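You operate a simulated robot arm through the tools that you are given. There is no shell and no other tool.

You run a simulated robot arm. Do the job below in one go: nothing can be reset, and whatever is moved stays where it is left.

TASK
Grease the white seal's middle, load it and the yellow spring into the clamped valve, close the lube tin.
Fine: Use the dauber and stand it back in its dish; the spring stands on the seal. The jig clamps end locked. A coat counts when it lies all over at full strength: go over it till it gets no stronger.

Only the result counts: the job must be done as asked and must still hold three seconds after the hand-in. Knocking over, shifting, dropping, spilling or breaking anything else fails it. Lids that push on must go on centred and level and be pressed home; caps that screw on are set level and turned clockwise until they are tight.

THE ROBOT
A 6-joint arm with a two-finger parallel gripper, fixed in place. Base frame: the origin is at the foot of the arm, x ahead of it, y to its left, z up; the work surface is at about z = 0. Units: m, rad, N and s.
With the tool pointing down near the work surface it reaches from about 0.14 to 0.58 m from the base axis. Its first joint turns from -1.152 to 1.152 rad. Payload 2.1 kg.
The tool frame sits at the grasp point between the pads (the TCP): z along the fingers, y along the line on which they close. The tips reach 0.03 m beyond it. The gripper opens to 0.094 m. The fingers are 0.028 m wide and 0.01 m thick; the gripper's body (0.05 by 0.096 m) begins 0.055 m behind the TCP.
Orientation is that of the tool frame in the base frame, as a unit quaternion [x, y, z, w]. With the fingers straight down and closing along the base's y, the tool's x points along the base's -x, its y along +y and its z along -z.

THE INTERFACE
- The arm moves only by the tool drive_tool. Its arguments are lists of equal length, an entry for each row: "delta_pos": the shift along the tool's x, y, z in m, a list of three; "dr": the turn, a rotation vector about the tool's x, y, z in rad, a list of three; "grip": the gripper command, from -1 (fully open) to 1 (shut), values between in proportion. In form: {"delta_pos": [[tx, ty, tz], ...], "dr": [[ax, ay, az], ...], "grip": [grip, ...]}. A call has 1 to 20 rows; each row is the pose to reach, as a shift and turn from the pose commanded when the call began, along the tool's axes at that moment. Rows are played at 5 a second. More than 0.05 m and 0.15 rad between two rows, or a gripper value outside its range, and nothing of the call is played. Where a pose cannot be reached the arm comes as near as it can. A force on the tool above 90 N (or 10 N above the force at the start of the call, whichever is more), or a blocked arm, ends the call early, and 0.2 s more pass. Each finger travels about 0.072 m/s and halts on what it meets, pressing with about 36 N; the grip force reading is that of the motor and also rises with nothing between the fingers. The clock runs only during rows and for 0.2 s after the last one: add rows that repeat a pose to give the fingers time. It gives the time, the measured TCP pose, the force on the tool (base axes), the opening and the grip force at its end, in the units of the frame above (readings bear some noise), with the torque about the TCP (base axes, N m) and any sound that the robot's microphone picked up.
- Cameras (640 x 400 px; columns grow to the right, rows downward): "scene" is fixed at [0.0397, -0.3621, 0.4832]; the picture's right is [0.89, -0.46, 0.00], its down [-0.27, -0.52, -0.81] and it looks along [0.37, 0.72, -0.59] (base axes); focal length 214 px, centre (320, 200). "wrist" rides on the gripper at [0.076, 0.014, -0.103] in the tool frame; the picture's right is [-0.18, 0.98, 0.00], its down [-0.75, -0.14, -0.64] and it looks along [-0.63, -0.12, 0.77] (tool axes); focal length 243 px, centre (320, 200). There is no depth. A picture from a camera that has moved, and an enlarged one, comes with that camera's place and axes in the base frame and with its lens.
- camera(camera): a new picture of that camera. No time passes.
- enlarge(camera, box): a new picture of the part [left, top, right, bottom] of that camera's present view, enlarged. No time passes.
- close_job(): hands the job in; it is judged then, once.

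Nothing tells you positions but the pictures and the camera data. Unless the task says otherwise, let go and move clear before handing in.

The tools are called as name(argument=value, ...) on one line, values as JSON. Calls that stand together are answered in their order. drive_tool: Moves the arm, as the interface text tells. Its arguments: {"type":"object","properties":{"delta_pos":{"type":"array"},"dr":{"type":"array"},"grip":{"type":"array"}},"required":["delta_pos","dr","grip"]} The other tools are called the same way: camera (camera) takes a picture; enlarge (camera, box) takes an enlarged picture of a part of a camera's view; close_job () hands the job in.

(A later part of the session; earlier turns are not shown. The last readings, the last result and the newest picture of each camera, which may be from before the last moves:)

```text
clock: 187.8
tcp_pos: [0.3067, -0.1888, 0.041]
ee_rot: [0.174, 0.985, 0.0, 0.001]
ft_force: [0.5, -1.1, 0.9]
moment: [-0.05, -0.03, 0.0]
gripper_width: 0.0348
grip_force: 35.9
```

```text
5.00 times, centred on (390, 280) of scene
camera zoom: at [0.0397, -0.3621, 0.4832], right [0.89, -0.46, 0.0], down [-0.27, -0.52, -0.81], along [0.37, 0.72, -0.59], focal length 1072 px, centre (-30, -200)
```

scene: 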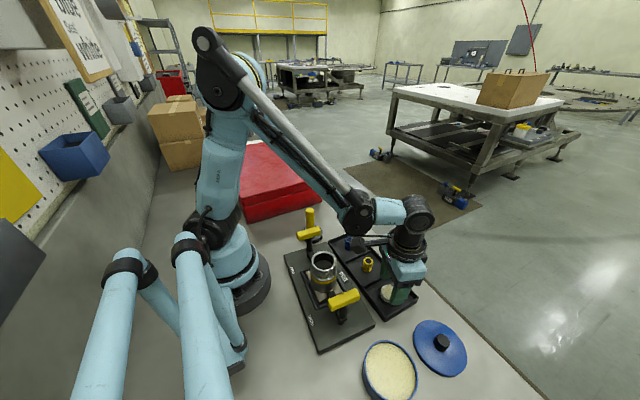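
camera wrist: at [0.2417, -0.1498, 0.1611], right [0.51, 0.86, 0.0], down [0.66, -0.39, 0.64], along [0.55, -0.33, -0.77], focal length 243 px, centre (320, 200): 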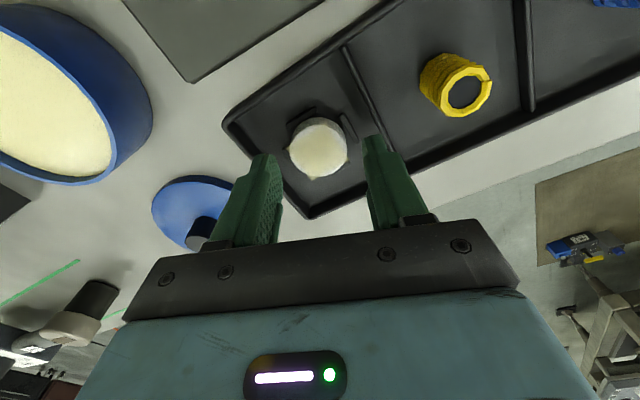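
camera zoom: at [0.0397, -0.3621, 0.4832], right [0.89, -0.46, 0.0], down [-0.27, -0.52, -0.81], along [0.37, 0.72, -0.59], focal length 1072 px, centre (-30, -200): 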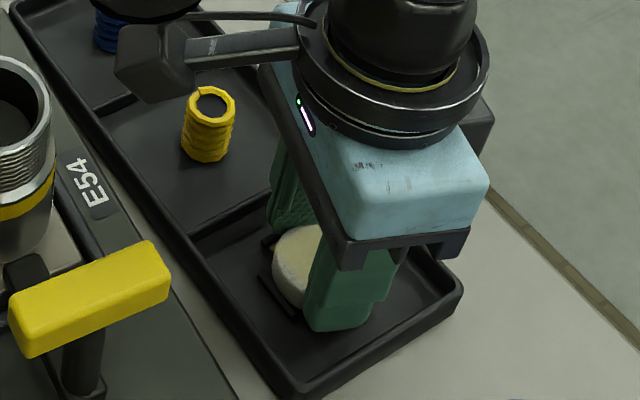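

Gripped at 34.8 mm (the seal's diameter). Lifting straight up.

drive_tool(delta_pos=[[0, 0, -0.005], [0, 0, -0.02], [0, 0, -0.05], [0, 0, -0.09], [0, 0, -0.13], [0, 0, -0.15], [0, 0, -0.15]], dr=[[0, 0, 0], [0, 0, 0], [0, 0, 0], [0, 0, 0], [0, 0, 0], [0, 0, 0], [0, 0, 0]], grip=[1, 1, 1, 1, 1, 1, 1])

enlarge(camera="wrist", box=[240, 90, 400, 210])

enlarge(camera="scene", box=[360, 170, 460, 260])

camera(camera="scene")

```text
clock: 189.4
tcp_pos: [0.3057, -0.1862, 0.1935]
ee_rot: [0.174, 0.985, 0.0, 0.0]
ft_force: [1.2, 0.4, 0.0]
moment: [-0.03, -0.02, 0.0]
gripper_width: 0.0348
grip_force: 36.7
```

```text
3.33 times, centred on (320, 150) of wrist
camera zoom: at [0.2395, -0.1479, 0.2949], right [0.51, 0.86, 0.0], down [0.66, -0.39, 0.64], along [0.55, -0.33, -0.77], focal length 809 px, centre (320, 367)
```

zoom: 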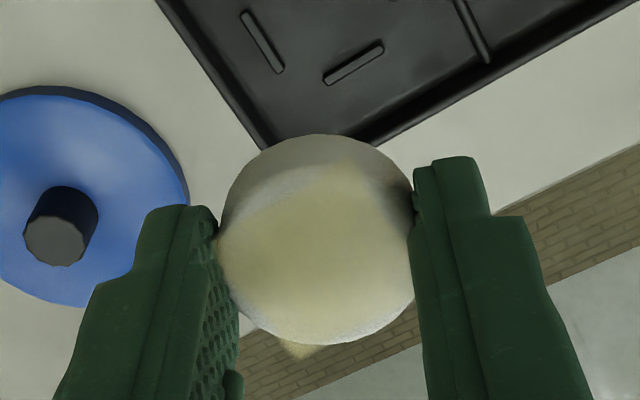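

```text
4.44 times, centred on (410, 215) of scene
camera zoom: at [0.0397, -0.3621, 0.4832], right [0.89, -0.46, 0.0], down [-0.27, -0.52, -0.81], along [0.37, 0.72, -0.59], focal length 953 px, centre (-80, 133)
```

zoom: 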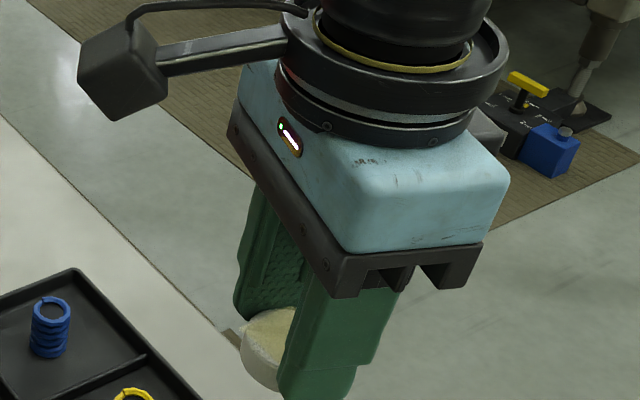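

```text
taken
```

scene: 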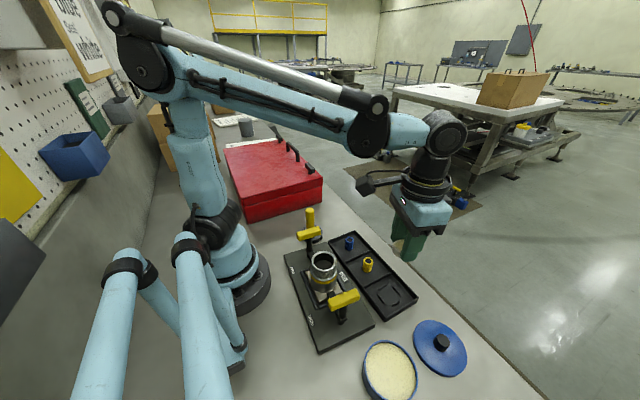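

The seal is held level. Now to above the valve, turning the tool back to yaw 0.

drive_tool(delta_pos=[[0.035, 0.009, -0.006], [0.072, 0.018, -0.006], [0.109, 0.027, -0.006], [0.1451, 0.0367, -0.006], [0.1451, 0.0367, -0.006], [0.1451, 0.0367, -0.006]], dr=[[0, 0, -0.09], [0, 0, -0.18], [0, 0, -0.27], [0, 0, -0.35], [0, 0, -0.35], [0, 0, -0.35]], grip=[1, 1, 1, 1, 1, 1])

camera(camera="wrist")

enlarge(camera="wrist", box=[240, 40, 400, 190])

enlarge(camera="scene", box=[270, 180, 400, 300])

```text
clock: 190.8
tcp_pos: [0.1832, -0.1055, 0.1994]
ee_rot: [0.0, 1.0, -0.001, 0.0]
ft_force: [-0.2, 0.6, -0.4]
moment: [0.01, -0.01, -0.03]
gripper_width: 0.0348
grip_force: 36.5
```

```text
taken
camera wrist: at [0.1078, -0.0912, 0.3015], right [0.18, 0.98, 0.0], down [0.75, -0.14, 0.64], along [0.63, -0.12, -0.77], focal length 243 px, centre (320, 200)
```

wrist: 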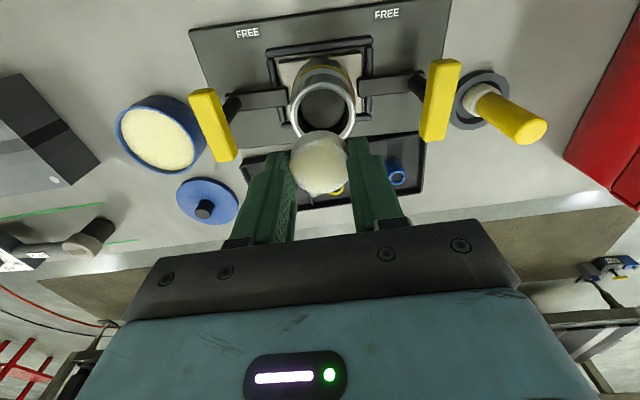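

```text
2.67 times, centred on (320, 115) of wrist
camera zoom: at [0.1078, -0.0912, 0.3015], right [0.18, 0.98, 0.0], down [0.75, -0.14, 0.64], along [0.63, -0.12, -0.77], focal length 647 px, centre (320, 427)
```

zoom: 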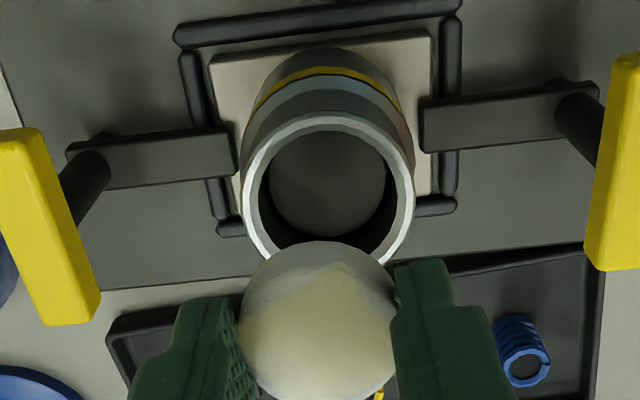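

```text
3.33 times, centred on (335, 240) of scene
camera zoom: at [0.0397, -0.3621, 0.4832], right [0.89, -0.46, 0.0], down [-0.27, -0.52, -0.81], along [0.37, 0.72, -0.59], focal length 715 px, centre (270, 67)
```

zoom: 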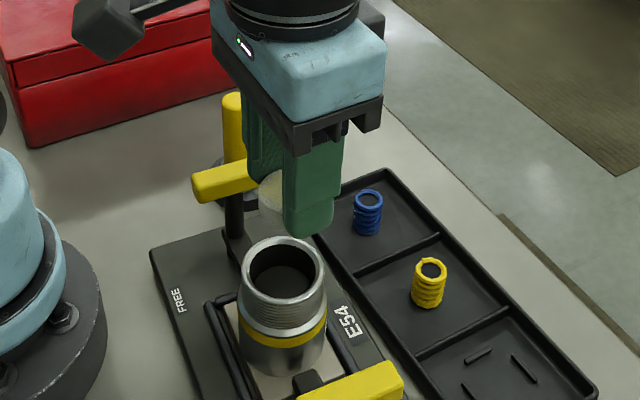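

The ring's centre measures (0.1848, -0.102) against the held seal's (0.187, -0.1066). I'll shift by (-2, +4.5) mm and come down to about 1 cm above the rim, then re-check.

drive_tool(delta_pos=[[0.002, 0.0045, 0.01], [0.002, 0.0045, 0.03], [0.002, 0.0045, 0.045], [0.002, 0.0045, 0.0515], [0.002, 0.0045, 0.0515]], dr=[[0, 0, 0], [0, 0, 0], [0, 0, 0], [0, 0, 0], [0, 0, 0]], grip=[1, 1, 1, 1, 1])

enlarge(camera="wrist", box=[240, 40, 400, 190])

enlarge(camera="scene", box=[280, 210, 380, 300])

```text
clock: 192.0
tcp_pos: [0.18, -0.0996, 0.1451]
ee_rot: [0.001, 1.0, 0.0, 0.0]
ft_force: [1.0, -0.1, -1.1]
moment: [0.0, 0.02, -0.02]
gripper_width: 0.0349
grip_force: 36.1
```

```text
2.67 times, centred on (320, 115) of wrist
camera zoom: at [0.1052, -0.0854, 0.2478], right [0.18, 0.98, 0.0], down [0.75, -0.14, 0.64], along [0.63, -0.12, -0.77], focal length 647 px, centre (320, 427)
```

zoom: 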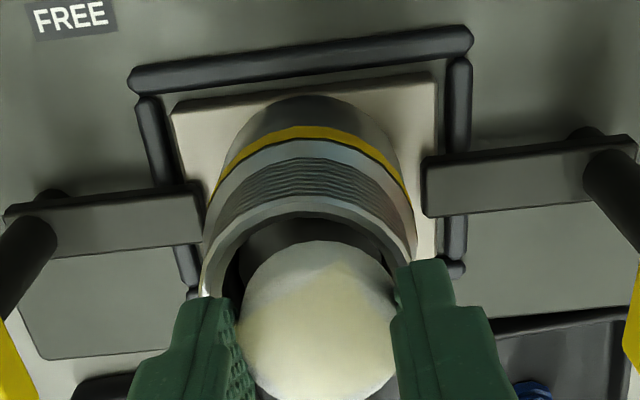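

```text
4.44 times, centred on (330, 255) of scene
camera zoom: at [0.0397, -0.3621, 0.4832], right [0.89, -0.46, 0.0], down [-0.27, -0.52, -0.81], along [0.37, 0.72, -0.59], focal length 953 px, centre (276, -44)
```

zoom: 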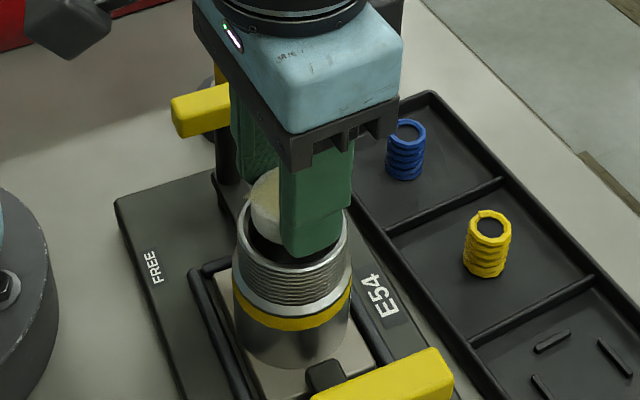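

enlarge(camera="wrist", box=[280, 80, 370, 190])

enlarge(camera="scene", box=[325, 245, 365, 280])

```text
3.64 times, centred on (325, 135) of wrist
camera zoom: at [0.1052, -0.0854, 0.2478], right [0.18, 0.98, 0.0], down [0.75, -0.14, 0.64], along [0.63, -0.12, -0.77], focal length 882 px, centre (302, 436)
```

zoom: 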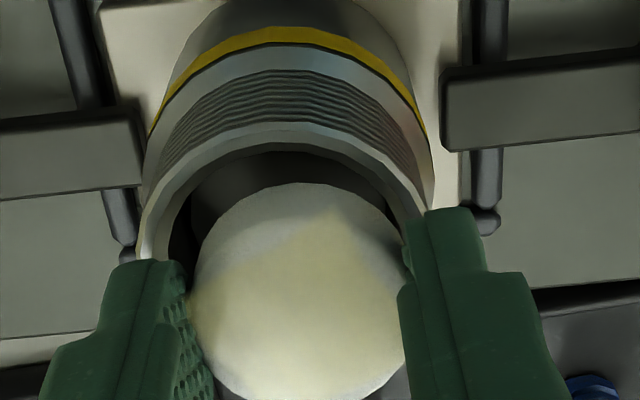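

```text
11.43 times, centred on (345, 262) of scene
camera zoom: at [0.0397, -0.3621, 0.4832], right [0.89, -0.46, 0.0], down [-0.27, -0.52, -0.81], along [0.37, 0.72, -0.59], focal length 2451 px, centre (34, -514)
```

zoom: 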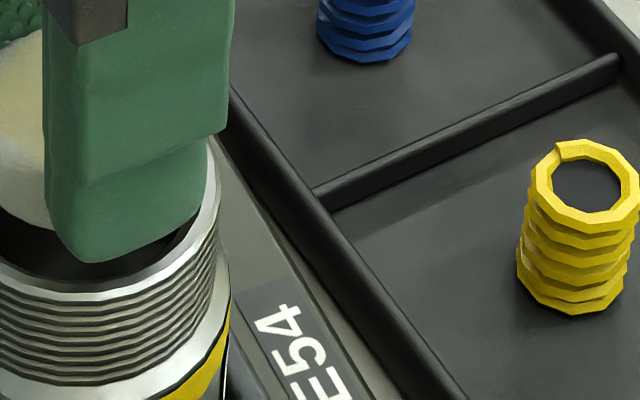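

Now the seal is about 2.7 mm too far in +y and 1 mm short in x relative to the ring. Correcting and lowering toward the rim.

drive_tool(delta_pos=[[-0.0006, -0.0028, 0], [-0.0006, -0.0028, 0.004], [-0.0006, -0.0028, 0.008], [-0.0006, -0.0028, 0.0105], [-0.0006, -0.0028, 0.0105]], dr=[[0, 0, 0], [0, 0, 0], [0, 0, 0], [0, 0, 0], [0, 0, 0]], grip=[1, 1, 1, 1, 1])

enlarge(camera="wrist", box=[280, 80, 370, 190])

enlarge(camera="scene", box=[310, 230, 370, 290])

```text
clock: 193.1
tcp_pos: [0.1811, -0.1036, 0.1385]
ee_rot: [0.0, 1.0, 0.002, -0.003]
ft_force: [-4.5, 3.8, 12.2]
moment: [-0.16, -0.03, -0.05]
gripper_width: 0.035
grip_force: 36.2
stopped in row 5: the force on the tool passed its limit at 102 N (the readings are from after the stop); the commanded pose is now the measured one
```

```text
3.64 times, centred on (325, 135) of wrist
camera zoom: at [0.107, -0.0901, 0.2411], right [0.18, 0.98, 0.0], down [0.76, -0.14, 0.64], along [0.63, -0.12, -0.77], focal length 882 px, centre (302, 436)
```

zoom: 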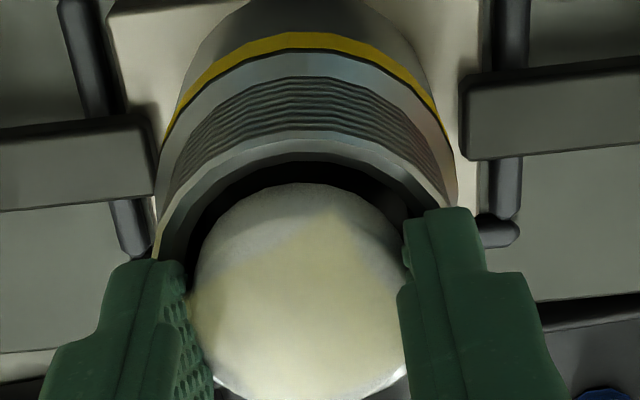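

```text
6.67 times, centred on (340, 260) of scene
camera zoom: at [0.0397, -0.3621, 0.4832], right [0.89, -0.46, 0.0], down [-0.27, -0.52, -0.81], along [0.37, 0.72, -0.59], focal length 1430 px, centre (187, -200)
```

zoom: 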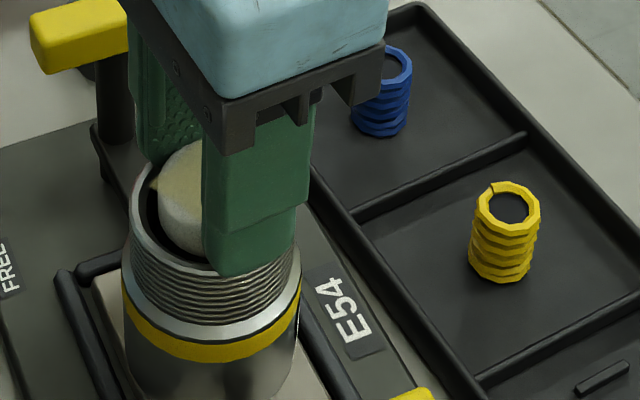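

The fingertips met the rim (so the rim is near z = 0.108) with the seal already a few millimetres inside the bore. I'll back up 2 mm and check the centring and forces.

drive_tool(delta_pos=[[0, 0, -0.001], [0, 0, -0.002], [0, 0, -0.002]], dr=[[0, 0, 0], [0, 0, 0], [0, 0, 0]], grip=[1, 1, 1])

enlarge(camera="wrist", box=[270, 70, 390, 190])

enlarge(camera="scene", box=[315, 240, 345, 270])

camera(camera="scene")

```text
clock: 193.8
tcp_pos: [0.181, -0.1028, 0.1401]
ee_rot: [0.0, 1.0, 0.002, -0.002]
ft_force: [-0.1, 0.1, -0.4]
moment: [-0.02, 0.06, 0.0]
gripper_width: 0.0349
grip_force: 36.1
```

```text
3.33 times, centred on (330, 130) of wrist
camera zoom: at [0.1067, -0.0901, 0.2428], right [0.18, 0.98, 0.0], down [0.76, -0.14, 0.64], along [0.63, -0.12, -0.77], focal length 809 px, centre (287, 433)
```

zoom: 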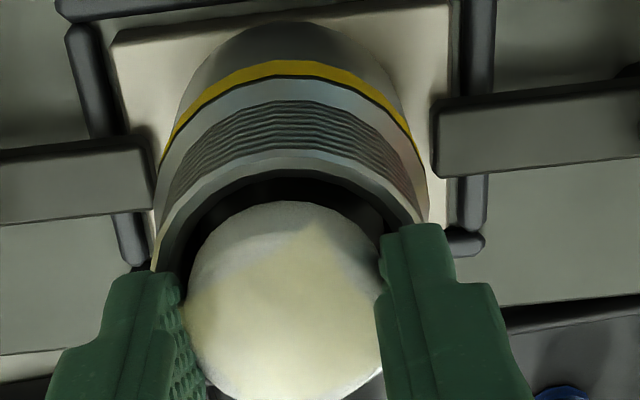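

```text
13.33 times, centred on (330, 255) of scene
camera zoom: at [0.0397, -0.3621, 0.4832], right [0.89, -0.46, 0.0], down [-0.27, -0.52, -0.81], along [0.37, 0.72, -0.59], focal length 2860 px, centre (187, -533)
```

zoom: 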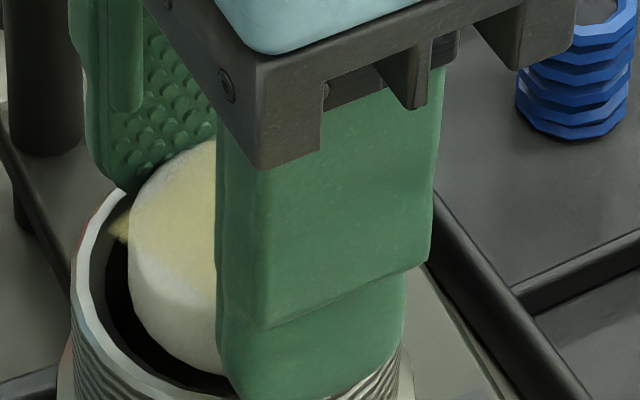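

```text
taken
```

scene: 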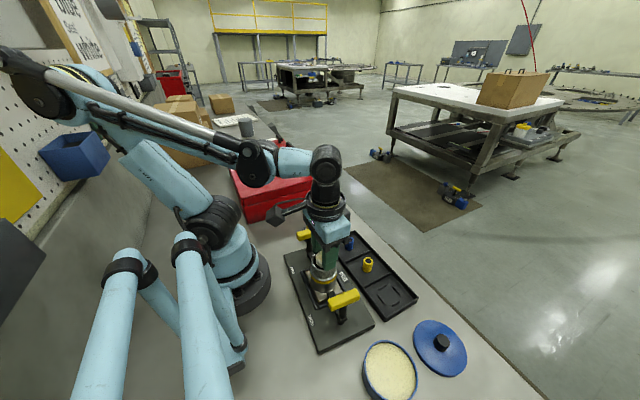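

Forces are zero and the scene view shows the seal centred, with its lower edge already inside the bore mouth. I'll release it here so it drops into the bore.

drive_tool(delta_pos=[[0, 0, 0.0004], [0, 0, 0.0004], [0, 0, 0.0004], [0, 0, 0.0004], [0, 0, 0.0004]], dr=[[0, 0, 0], [0, 0, 0], [0, 0, 0], [0, 0, 0], [0, 0, 0]], grip=[1, -0.1, -0.1, -0.1, -0.1])

enlarge(camera="wrist", box=[270, 70, 390, 190])

enlarge(camera="scene", box=[305, 235, 355, 285])

```text
clock: 195.1
tcp_pos: [0.1824, -0.1043, 0.1407]
ee_rot: [0.0, 1.0, 0.001, -0.002]
ft_force: [0.6, 0.5, 0.8]
moment: [0.0, -0.01, -0.04]
gripper_width: 0.0518
grip_force: 0.1
```

```text
3.33 times, centred on (330, 130) of wrist
camera zoom: at [0.1068, -0.09, 0.2422], right [0.18, 0.98, 0.0], down [0.76, -0.14, 0.64], along [0.63, -0.12, -0.77], focal length 809 px, centre (287, 433)
```

zoom: 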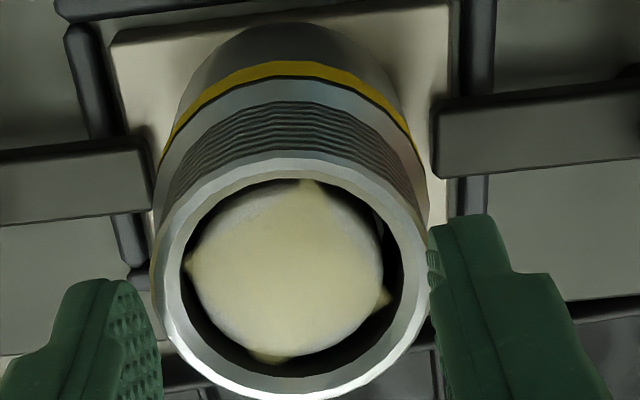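

```text
8.00 times, centred on (330, 260) of scene
camera zoom: at [0.0397, -0.3621, 0.4832], right [0.89, -0.46, 0.0], down [-0.27, -0.52, -0.81], along [0.37, 0.72, -0.59], focal length 1716 px, centre (240, -280)
```

zoom: 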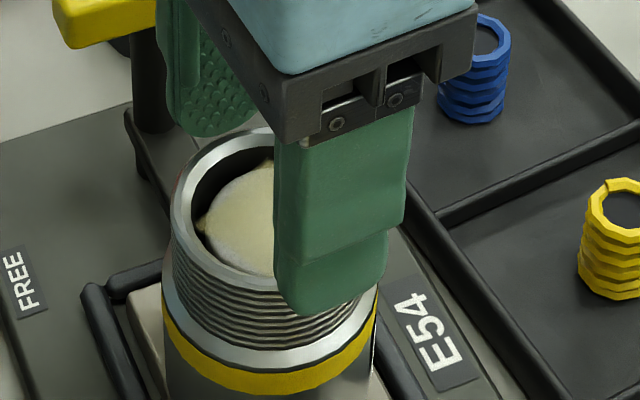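

The seal is in the bore mouth, but it seems to sit high. I'll move up and look straight in.

drive_tool(delta_pos=[[0, 0, -0.02], [0, 0, -0.05], [-0.02, 0, -0.09], [-0.03, 0, -0.12], [-0.03, 0, -0.12]], dr=[[0, 0, 0], [0, 0, 0], [0, 0.1, 0], [0, 0.2, 0], [0, 0.3, 0]], grip=[-0.1, -0.1, -0.1, -0.1, -0.1])

camera(camera="wrist")

enlarge(camera="scene", box=[310, 240, 350, 280])

```text
clock: 196.2
tcp_pos: [0.2125, -0.1034, 0.2588]
ee_rot: [0.0, 0.988, 0.001, -0.153]
ft_force: [0.0, -0.7, -0.3]
moment: [0.0, 0.0, -0.01]
gripper_width: 0.0519
grip_force: 0.1
```

```text
taken
camera wrist: at [0.1709, -0.0902, 0.3802], right [0.18, 0.98, -0.05], down [0.91, -0.14, 0.38], along [0.37, -0.12, -0.92], focal length 243 px, centre (320, 200)
```

wrist: 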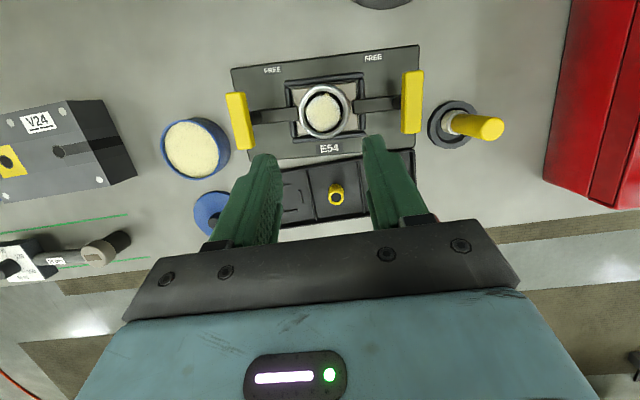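

```text
10.00 times, centred on (330, 260) of scene
camera zoom: at [0.0397, -0.3621, 0.4832], right [0.89, -0.46, 0.0], down [-0.27, -0.52, -0.81], along [0.37, 0.72, -0.59], focal length 2145 px, centre (220, -400)
```

zoom: 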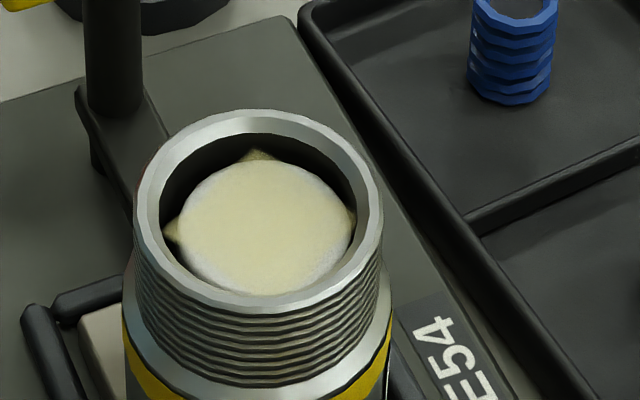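

enlarge(camera="wrist", box=[280, 70, 370, 150])

enlarge(camera="scene", box=[316, 246, 340, 270])

```text
5.00 times, centred on (325, 110) of wrist
camera zoom: at [0.1709, -0.0902, 0.3802], right [0.18, 0.98, -0.05], down [0.91, -0.14, 0.38], along [0.37, -0.12, -0.92], focal length 1213 px, centre (295, 650)
```

zoom: 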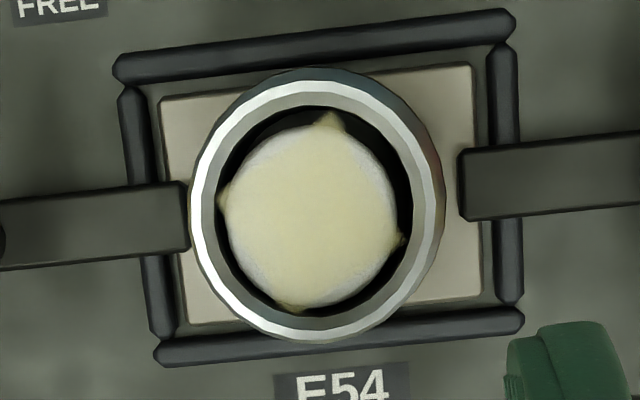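

```text
16.00 times, centred on (328, 258) of scene
camera zoom: at [0.0397, -0.3621, 0.4832], right [0.89, -0.46, 0.0], down [-0.27, -0.52, -0.81], along [0.37, 0.72, -0.59], focal length 3432 px, centre (192, -728)
```

zoom: 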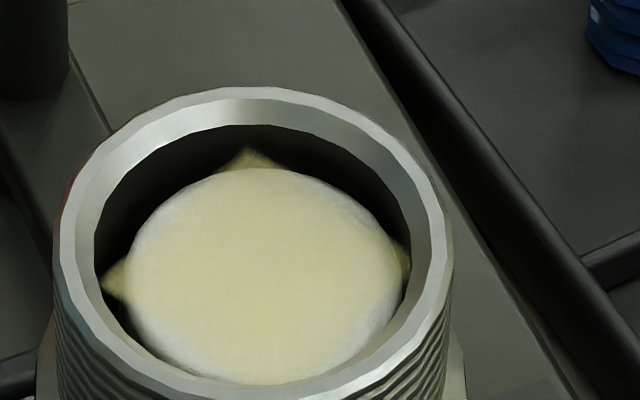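

The seal sits level on its seat a few millimetres below the rim, greased face up. Next, the yellow spring: I'll straighten the tool and hover over it.

drive_tool(delta_pos=[[-0.03, -0.002, 0.0], [-0.06, -0.004, 0.01], [-0.09, -0.006, 0.02], [-0.1051, -0.0066, 0.025], [-0.1051, -0.0066, 0.025]], dr=[[0, -0.1, 0], [0, -0.2, 0], [0, -0.3, 0], [0, -0.3, 0], [0, -0.3, 0]], grip=[-0.1, -0.1, -0.1, -0.1, -0.1])

camera(camera="wrist")

enlarge(camera="wrist", box=[270, 40, 370, 130])

enlarge(camera="scene", box=[340, 240, 400, 290])

```text
clock: 197.4
tcp_pos: [0.3047, -0.1106, 0.2027]
ee_rot: [0.0, 1.0, 0.002, -0.003]
ft_force: [-0.2, -0.5, -0.7]
moment: [0.01, -0.01, -0.02]
gripper_width: 0.0516
grip_force: 0.0
```

```text
taken
camera wrist: at [0.2304, -0.0971, 0.3057], right [0.18, 0.98, 0.0], down [0.76, -0.14, 0.64], along [0.63, -0.12, -0.77], focal length 243 px, centre (320, 200)
```

wrist: 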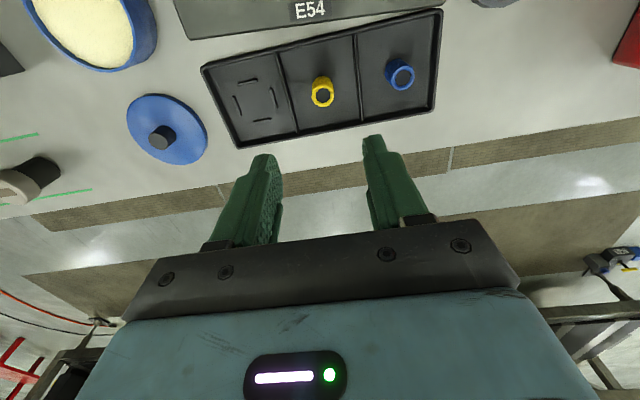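

```text
4.44 times, centred on (320, 85) of wrist
camera zoom: at [0.2304, -0.0971, 0.3057], right [0.18, 0.98, 0.0], down [0.76, -0.14, 0.64], along [0.63, -0.12, -0.77], focal length 1078 px, centre (320, 711)
```

zoom: 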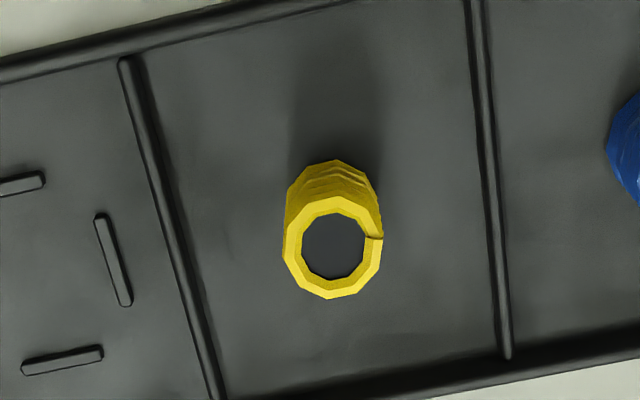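

```text
8.00 times, centred on (370, 265) of scene
camera zoom: at [0.0397, -0.3621, 0.4832], right [0.89, -0.46, 0.0], down [-0.27, -0.52, -0.81], along [0.37, 0.72, -0.59], focal length 1716 px, centre (-80, -320)
```

zoom: 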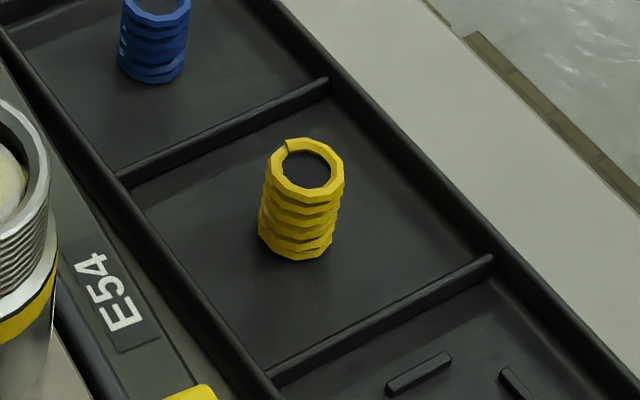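

The spring is about 25 mm wide and 31 mm tall; it's about 3 mm to +y and 2–3 mm in +x of the tool axis. I'll shift and lower around it in two stages.

drive_tool(delta_pos=[[-0.0026, 0.003, 0.03], [-0.0026, 0.003, 0.07], [-0.0026, 0.003, 0.105], [-0.0026, 0.003, 0.125], [-0.0026, 0.003, 0.125]], dr=[[0, 0, 0], [0, 0, 0], [0, 0, 0], [0, 0, 0], [0, 0, 0]], grip=[-0.1, -0.1, -0.1, -0.1, -0.1])

enlarge(camera="wrist", box=[240, 70, 400, 190])

enlarge(camera="scene", box=[330, 220, 410, 290])

```text
clock: 198.7
tcp_pos: [0.3077, -0.1074, 0.079]
ee_rot: [0.0, 1.0, 0.002, -0.002]
ft_force: [-0.6, 0.7, -0.9]
moment: [0.0, -0.02, -0.01]
gripper_width: 0.0518
grip_force: 0.0
```

```text
3.33 times, centred on (320, 130) of wrist
camera zoom: at [0.2326, -0.0939, 0.1814], right [0.18, 0.98, 0.0], down [0.76, -0.14, 0.64], along [0.63, -0.12, -0.77], focal length 809 px, centre (320, 433)
```

zoom: 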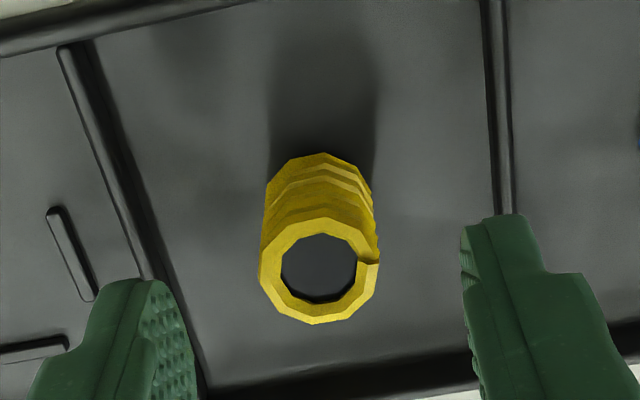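

```text
5.71 times, centred on (370, 255) of scene
camera zoom: at [0.0397, -0.3621, 0.4832], right [0.89, -0.46, 0.0], down [-0.27, -0.52, -0.81], along [0.37, 0.72, -0.59], focal length 1226 px, centre (34, -114)
```

zoom: 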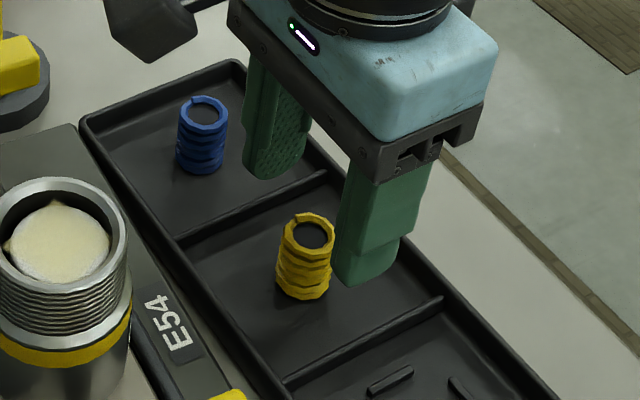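

Aligned. Lowering the fingers around the spring and closing.

drive_tool(delta_pos=[[-0.001, 0, 0.01], [-0.001, 0, 0.02], [-0.001, 0, 0.029], [-0.001, 0, 0.0325], [-0.001, 0, 0.0325]], dr=[[0, 0, 0], [0, 0, 0], [0, 0, 0], [0, 0, 0], [0, 0, 0]], grip=[-0.1, -0.1, -0.1, -0.1, -0.1])

enlarge(camera="wrist", box=[240, 70, 400, 190])

enlarge(camera="scene", box=[330, 220, 410, 290])

```text
clock: 199.8
tcp_pos: [0.3096, -0.1069, 0.0458]
ee_rot: [0.0, 1.0, 0.002, -0.002]
ft_force: [-0.1, -0.7, -0.6]
moment: [-0.01, -0.01, -0.01]
gripper_width: 0.0519
grip_force: 0.1
```

```text
3.33 times, centred on (320, 130) of wrist
camera zoom: at [0.2337, -0.0932, 0.1491], right [0.18, 0.98, 0.0], down [0.76, -0.14, 0.64], along [0.63, -0.12, -0.77], focal length 809 px, centre (320, 433)
```

zoom: 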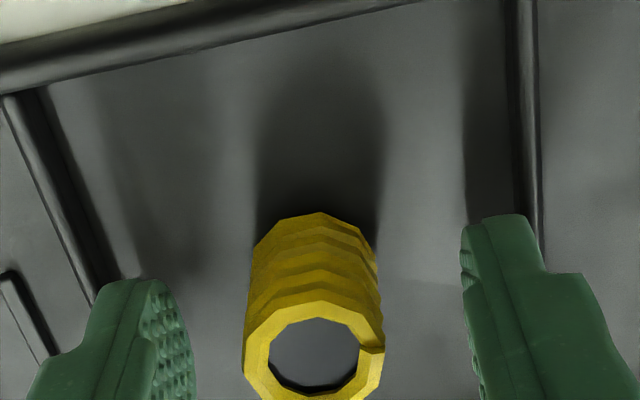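

```text
5.71 times, centred on (370, 255) of scene
camera zoom: at [0.0397, -0.3621, 0.4832], right [0.89, -0.46, 0.0], down [-0.27, -0.52, -0.81], along [0.37, 0.72, -0.59], focal length 1226 px, centre (34, -114)
```

zoom: 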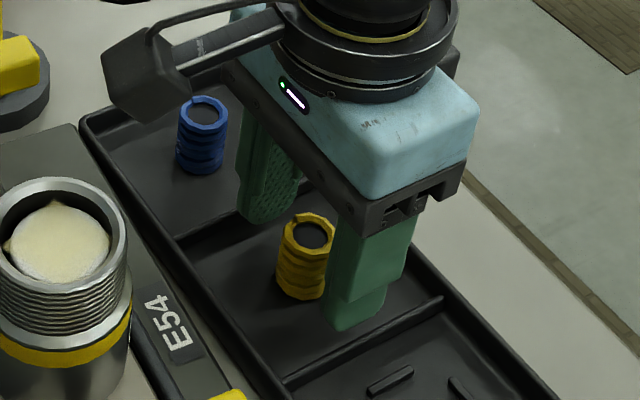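

drive_tool(delta_pos=[[0, 0, 0], [0, 0, 0], [0, 0, 0], [0, 0, 0], [0, 0, 0]], dr=[[0, 0, 0], [0, 0, 0], [0, 0, 0], [0, 0, 0], [0, 0, 0]], grip=[0.1, 0.3, 0.6, 1, 1])

enlarge(camera="wrist", box=[240, 70, 400, 190])

enlarge(camera="scene", box=[330, 220, 410, 290])

```text
clock: 201.1
tcp_pos: [0.3078, -0.1067, 0.0455]
ee_rot: [0.001, 1.0, 0.002, -0.002]
ft_force: [-0.4, -0.6, -0.7]
moment: [0.02, -0.02, -0.01]
gripper_width: 0.0226
grip_force: 36.2
```

```text
3.33 times, centred on (320, 130) of wrist
camera zoom: at [0.2337, -0.0932, 0.1492], right [0.18, 0.98, 0.0], down [0.76, -0.14, 0.64], along [0.63, -0.12, -0.77], focal length 809 px, centre (320, 433)
```

zoom: 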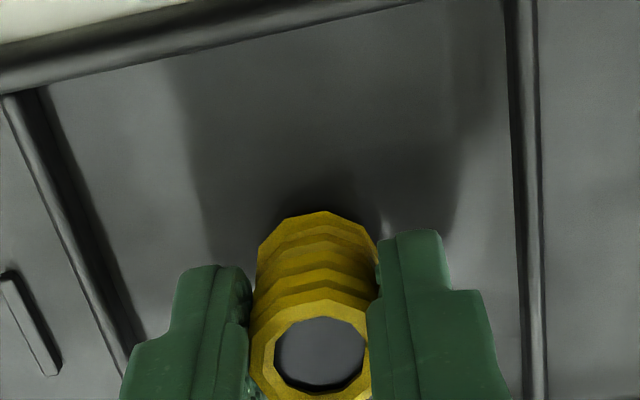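

```text
5.71 times, centred on (370, 255) of scene
camera zoom: at [0.0397, -0.3621, 0.4832], right [0.89, -0.46, 0.0], down [-0.27, -0.52, -0.81], along [0.37, 0.72, -0.59], focal length 1226 px, centre (34, -114)
```

zoom: 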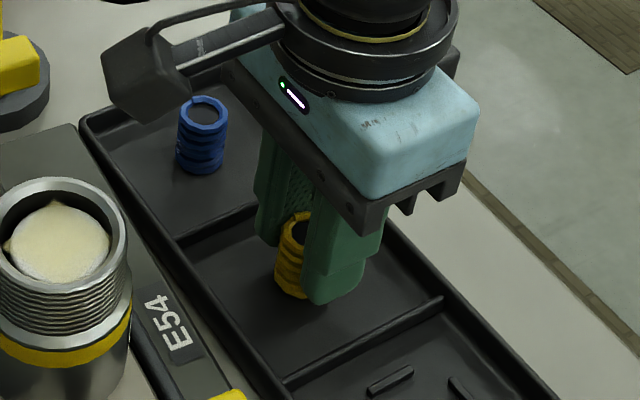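

Gripped at 22.6 mm. Lifting straight up and carrying it to above the valve.

drive_tool(delta_pos=[[0, 0, -0.005], [0, 0, -0.02], [0, 0, -0.06], [0, 0, -0.1], [0, 0, -0.14], [0.03, 0, -0.15], [0.07, 0.001, -0.15], [0.105, 0.002, -0.15], [0.1265, 0.003, -0.15], [0.1265, 0.003, -0.15]], dr=[[0, 0, 0], [0, 0, 0], [0, 0, 0], [0, 0, 0], [0, 0, 0], [0, 0, 0], [0, 0, 0], [0, 0, 0], [0, 0, 0], [0, 0, 0]], grip=[1, 1, 1, 1, 1, 1, 1, 1, 1, 1])

enlarge(camera="wrist", box=[240, 40, 400, 190])

enlarge(camera="scene", box=[280, 190, 380, 290])

```text
clock: 203.2
tcp_pos: [0.1828, -0.1043, 0.1961]
ee_rot: [0.0, 1.0, 0.002, -0.003]
ft_force: [0.6, 0.5, 0.1]
moment: [0.04, -0.01, -0.01]
gripper_width: 0.0227
grip_force: 35.1
```

```text
2.67 times, centred on (320, 115) of wrist
camera zoom: at [0.1075, -0.0912, 0.2985], right [0.18, 0.98, 0.0], down [0.76, -0.14, 0.64], along [0.63, -0.12, -0.77], focal length 647 px, centre (320, 427)
```

zoom: 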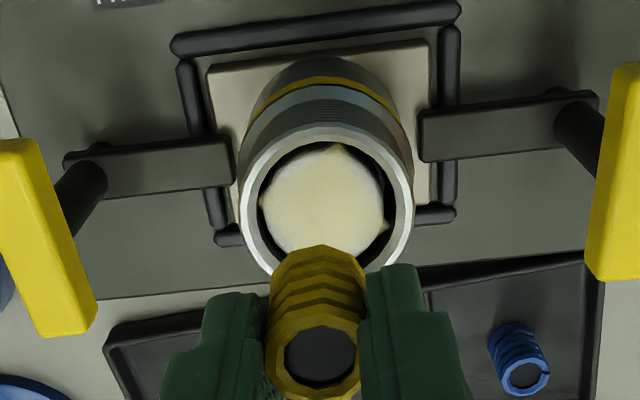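

```text
4.00 times, centred on (330, 240) of scene
camera zoom: at [0.0397, -0.3621, 0.4832], right [0.89, -0.46, 0.0], down [-0.27, -0.52, -0.81], along [0.37, 0.72, -0.59], focal length 858 px, centre (280, 40)
```

zoom: 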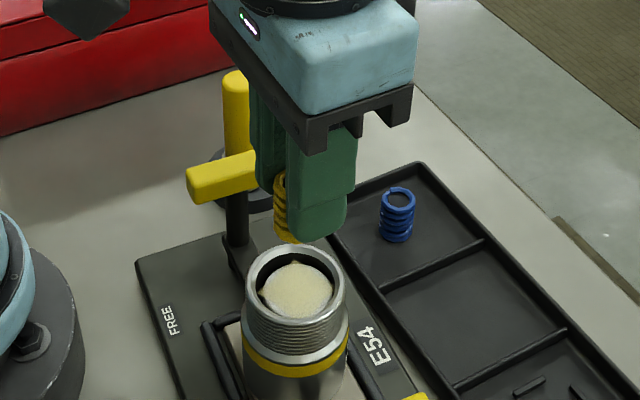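

The spring and seal are aligned to within about 1 mm. I'll shift 1 mm and lower to just above the seal.

drive_tool(delta_pos=[[0, 0.001, 0.015], [0, 0.001, 0.03], [0, 0.001, 0.042], [0, 0.001, 0.046], [0, 0.001, 0.046]], dr=[[0, 0, 0], [0, 0, 0], [0, 0, 0], [0, 0, 0], [0, 0, 0]], grip=[1, 1, 1, 1, 1])

enlarge(camera="wrist", box=[260, 70, 380, 190])

enlarge(camera="scene", box=[305, 225, 355, 280])

```text
clock: 204.4
tcp_pos: [0.1824, -0.1031, 0.1491]
ee_rot: [0.0, 1.0, 0.002, -0.003]
ft_force: [0.9, -0.1, -0.8]
moment: [0.0, -0.01, 0.0]
gripper_width: 0.0227
grip_force: 36.3
```

```text
3.33 times, centred on (320, 130) of wrist
camera zoom: at [0.1073, -0.0891, 0.253], right [0.18, 0.98, 0.0], down [0.76, -0.14, 0.64], along [0.63, -0.12, -0.77], focal length 809 px, centre (320, 433)
```

zoom: 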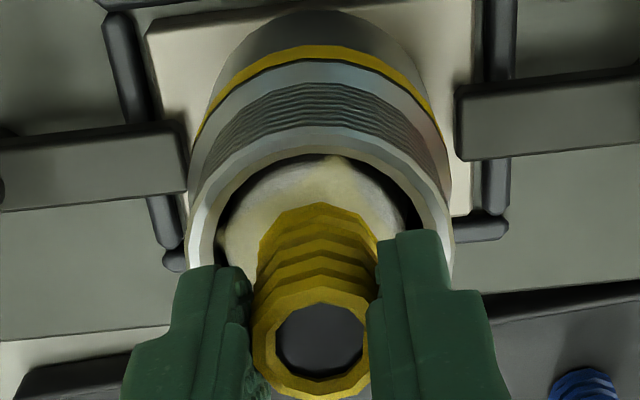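

```text
7.27 times, centred on (330, 252) of scene
camera zoom: at [0.0397, -0.3621, 0.4832], right [0.89, -0.46, 0.0], down [-0.27, -0.52, -0.81], along [0.37, 0.72, -0.59], focal length 1560 px, centre (247, -182)
```

zoom: 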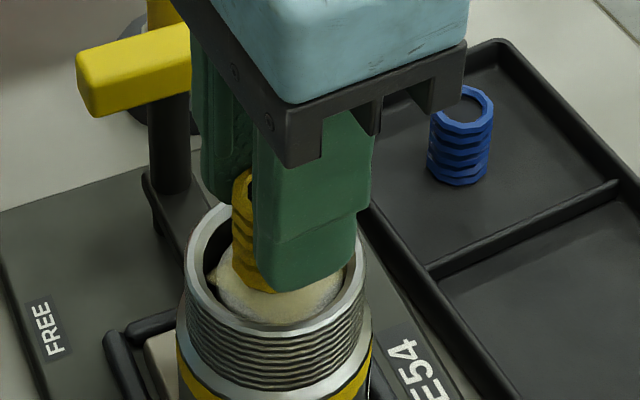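

drive_tool(delta_pos=[[0, 0, 0.002], [0, 0, 0.004], [0, 0, 0.004]], dr=[[0, 0, 0], [0, 0, 0], [0, 0, 0]], grip=[1, 1, 1])

drive_tool(delta_pos=[[0, 0, 0.001], [0, 0, 0.001]], dr=[[0, 0, 0], [0, 0, 0]], grip=[1, 1])

```text
clock: 205.2
tcp_pos: [0.1809, -0.1037, 0.1461]
ee_rot: [0.0, 1.0, 0.002, -0.003]
ft_force: [0.2, 0.9, -0.4]
moment: [0.02, -0.02, 0.0]
gripper_width: 0.0226
grip_force: 36.1
```

```text
clock: 205.8
tcp_pos: [0.1812, -0.1028, 0.146]
ee_rot: [0.0, 1.0, 0.003, -0.003]
ft_force: [0.3, -0.1, 0.5]
moment: [-0.02, 0.02, -0.01]
gripper_width: 0.0228
grip_force: 36.3
```

drive_tool(delta_pos=[[0, 0, 0.001], [0, 0, 0.001]], dr=[[0, 0, 0], [0, 0, 0]], grip=[1, 1])

enlarge(camera="scene", box=[315, 240, 345, 275])

enlarge(camera="wrist", box=[260, 70, 380, 190])

```text
clock: 206.4
tcp_pos: [0.1808, -0.1021, 0.145]
ee_rot: [0.0, 1.0, 0.001, -0.003]
ft_force: [0.3, 0.2, 2.9]
moment: [0.01, -0.04, -0.01]
gripper_width: 0.0229
grip_force: 35.7
```

```text
11.43 times, centred on (330, 258) of scene
camera zoom: at [0.0397, -0.3621, 0.4832], right [0.89, -0.46, 0.0], down [-0.27, -0.52, -0.81], along [0.37, 0.72, -0.59], focal length 2451 px, centre (206, -457)
```

zoom: 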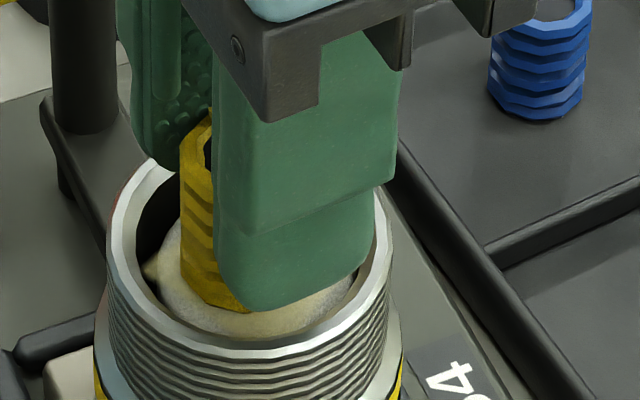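

```text
3.33 times, centred on (320, 130) of wrist
camera zoom: at [0.1067, -0.0894, 0.2473], right [0.18, 0.98, 0.0], down [0.76, -0.14, 0.64], along [0.63, -0.12, -0.77], focal length 809 px, centre (320, 433)
```

zoom: 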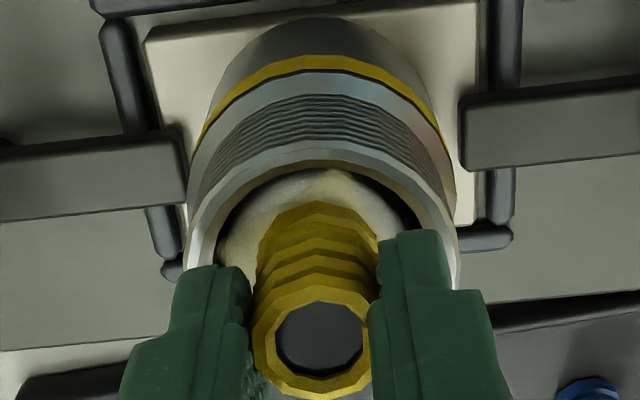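

The spring bottom touches the seal (2.9 N), right where expected. Opening to release it.

drive_tool(delta_pos=[[0, 0, 0], [0, 0, 0], [0, 0, 0], [0, 0, 0]], dr=[[0, 0, 0], [0, 0, 0], [0, 0, 0], [0, 0, 0]], grip=[0.4, 0.2, -0.1, -0.1])

enlarge(camera="wrist", box=[260, 70, 380, 190])

enlarge(camera="scene", box=[305, 235, 355, 285])

```text
clock: 207.4
tcp_pos: [0.1816, -0.1033, 0.1453]
ee_rot: [0.0, 1.0, 0.001, -0.003]
ft_force: [-0.8, -0.4, 0.4]
moment: [0.04, 0.0, 0.0]
gripper_width: 0.0518
grip_force: 0.0
```

```text
3.33 times, centred on (320, 130) of wrist
camera zoom: at [0.1066, -0.0894, 0.2474], right [0.18, 0.98, 0.0], down [0.76, -0.14, 0.64], along [0.63, -0.12, -0.77], focal length 809 px, centre (320, 433)
```

zoom: 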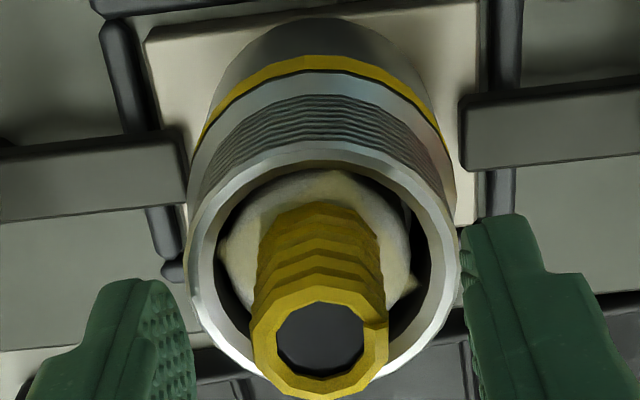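

```text
8.00 times, centred on (330, 260) of scene
camera zoom: at [0.0397, -0.3621, 0.4832], right [0.89, -0.46, 0.0], down [-0.27, -0.52, -0.81], along [0.37, 0.72, -0.59], focal length 1716 px, centre (240, -280)
```

zoom: 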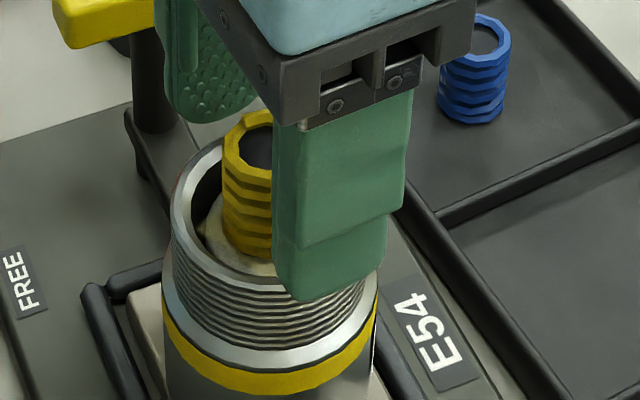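

Spring stands on the seal. I'll rise straight up and check it.

drive_tool(delta_pos=[[0, 0, -0.01], [0, 0, -0.03], [0, 0, -0.06], [0, 0, -0.09], [0, 0, -0.11], [0, 0, -0.11]], dr=[[0, 0, 0], [0, 0, 0], [0, 0, 0], [0, 0, 0], [0, 0, 0], [0, 0, 0]], grip=[-0.1, -0.1, -0.1, -0.1, -0.1, -0.1])

enlarge(camera="wrist", box=[240, 20, 400, 140])

enlarge(camera="scene", box=[305, 230, 355, 285])

enlarge(camera="scene", box=[270, 190, 430, 360])

```text
clock: 208.8
tcp_pos: [0.1815, -0.1046, 0.2559]
ee_rot: [0.0, 1.0, 0.003, -0.003]
ft_force: [-1.5, -0.2, -0.7]
moment: [0.04, -0.03, -0.01]
gripper_width: 0.0518
grip_force: 0.1
```

```text
3.33 times, centred on (320, 80) of wrist
camera zoom: at [0.1066, -0.0904, 0.3589], right [0.18, 0.98, 0.0], down [0.76, -0.14, 0.64], along [0.63, -0.12, -0.77], focal length 809 px, centre (320, 600)
```

zoom: 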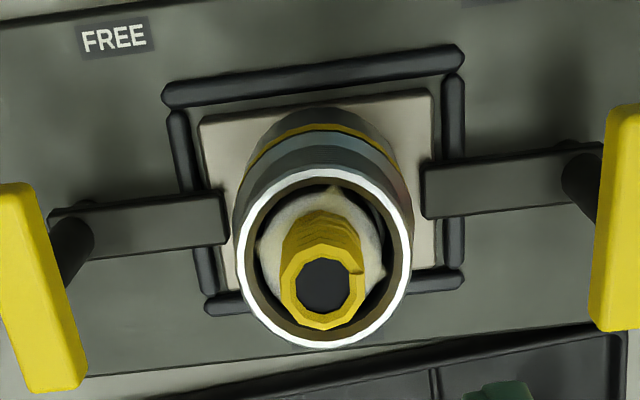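

```text
7.27 times, centred on (330, 258) of scene
camera zoom: at [0.0397, -0.3621, 0.4832], right [0.89, -0.46, 0.0], down [-0.27, -0.52, -0.81], along [0.37, 0.72, -0.59], focal length 1560 px, centre (247, -218)
```

zoom: 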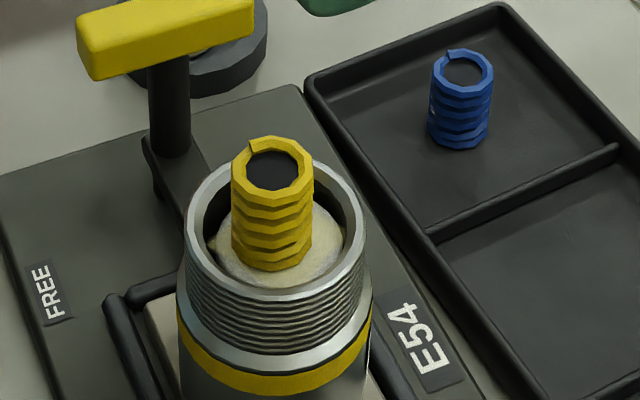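

```text
2.35 times, centred on (350, 275) of scene
camera zoom: at [0.0397, -0.3621, 0.4832], right [0.89, -0.46, 0.0], down [-0.27, -0.52, -0.81], along [0.37, 0.72, -0.59], focal length 505 px, centre (249, 24)
```

zoom: 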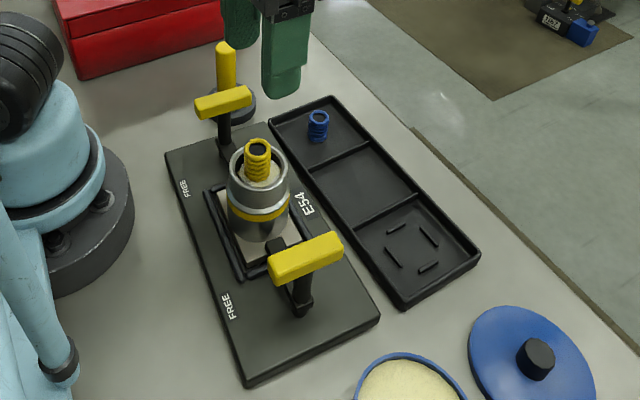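

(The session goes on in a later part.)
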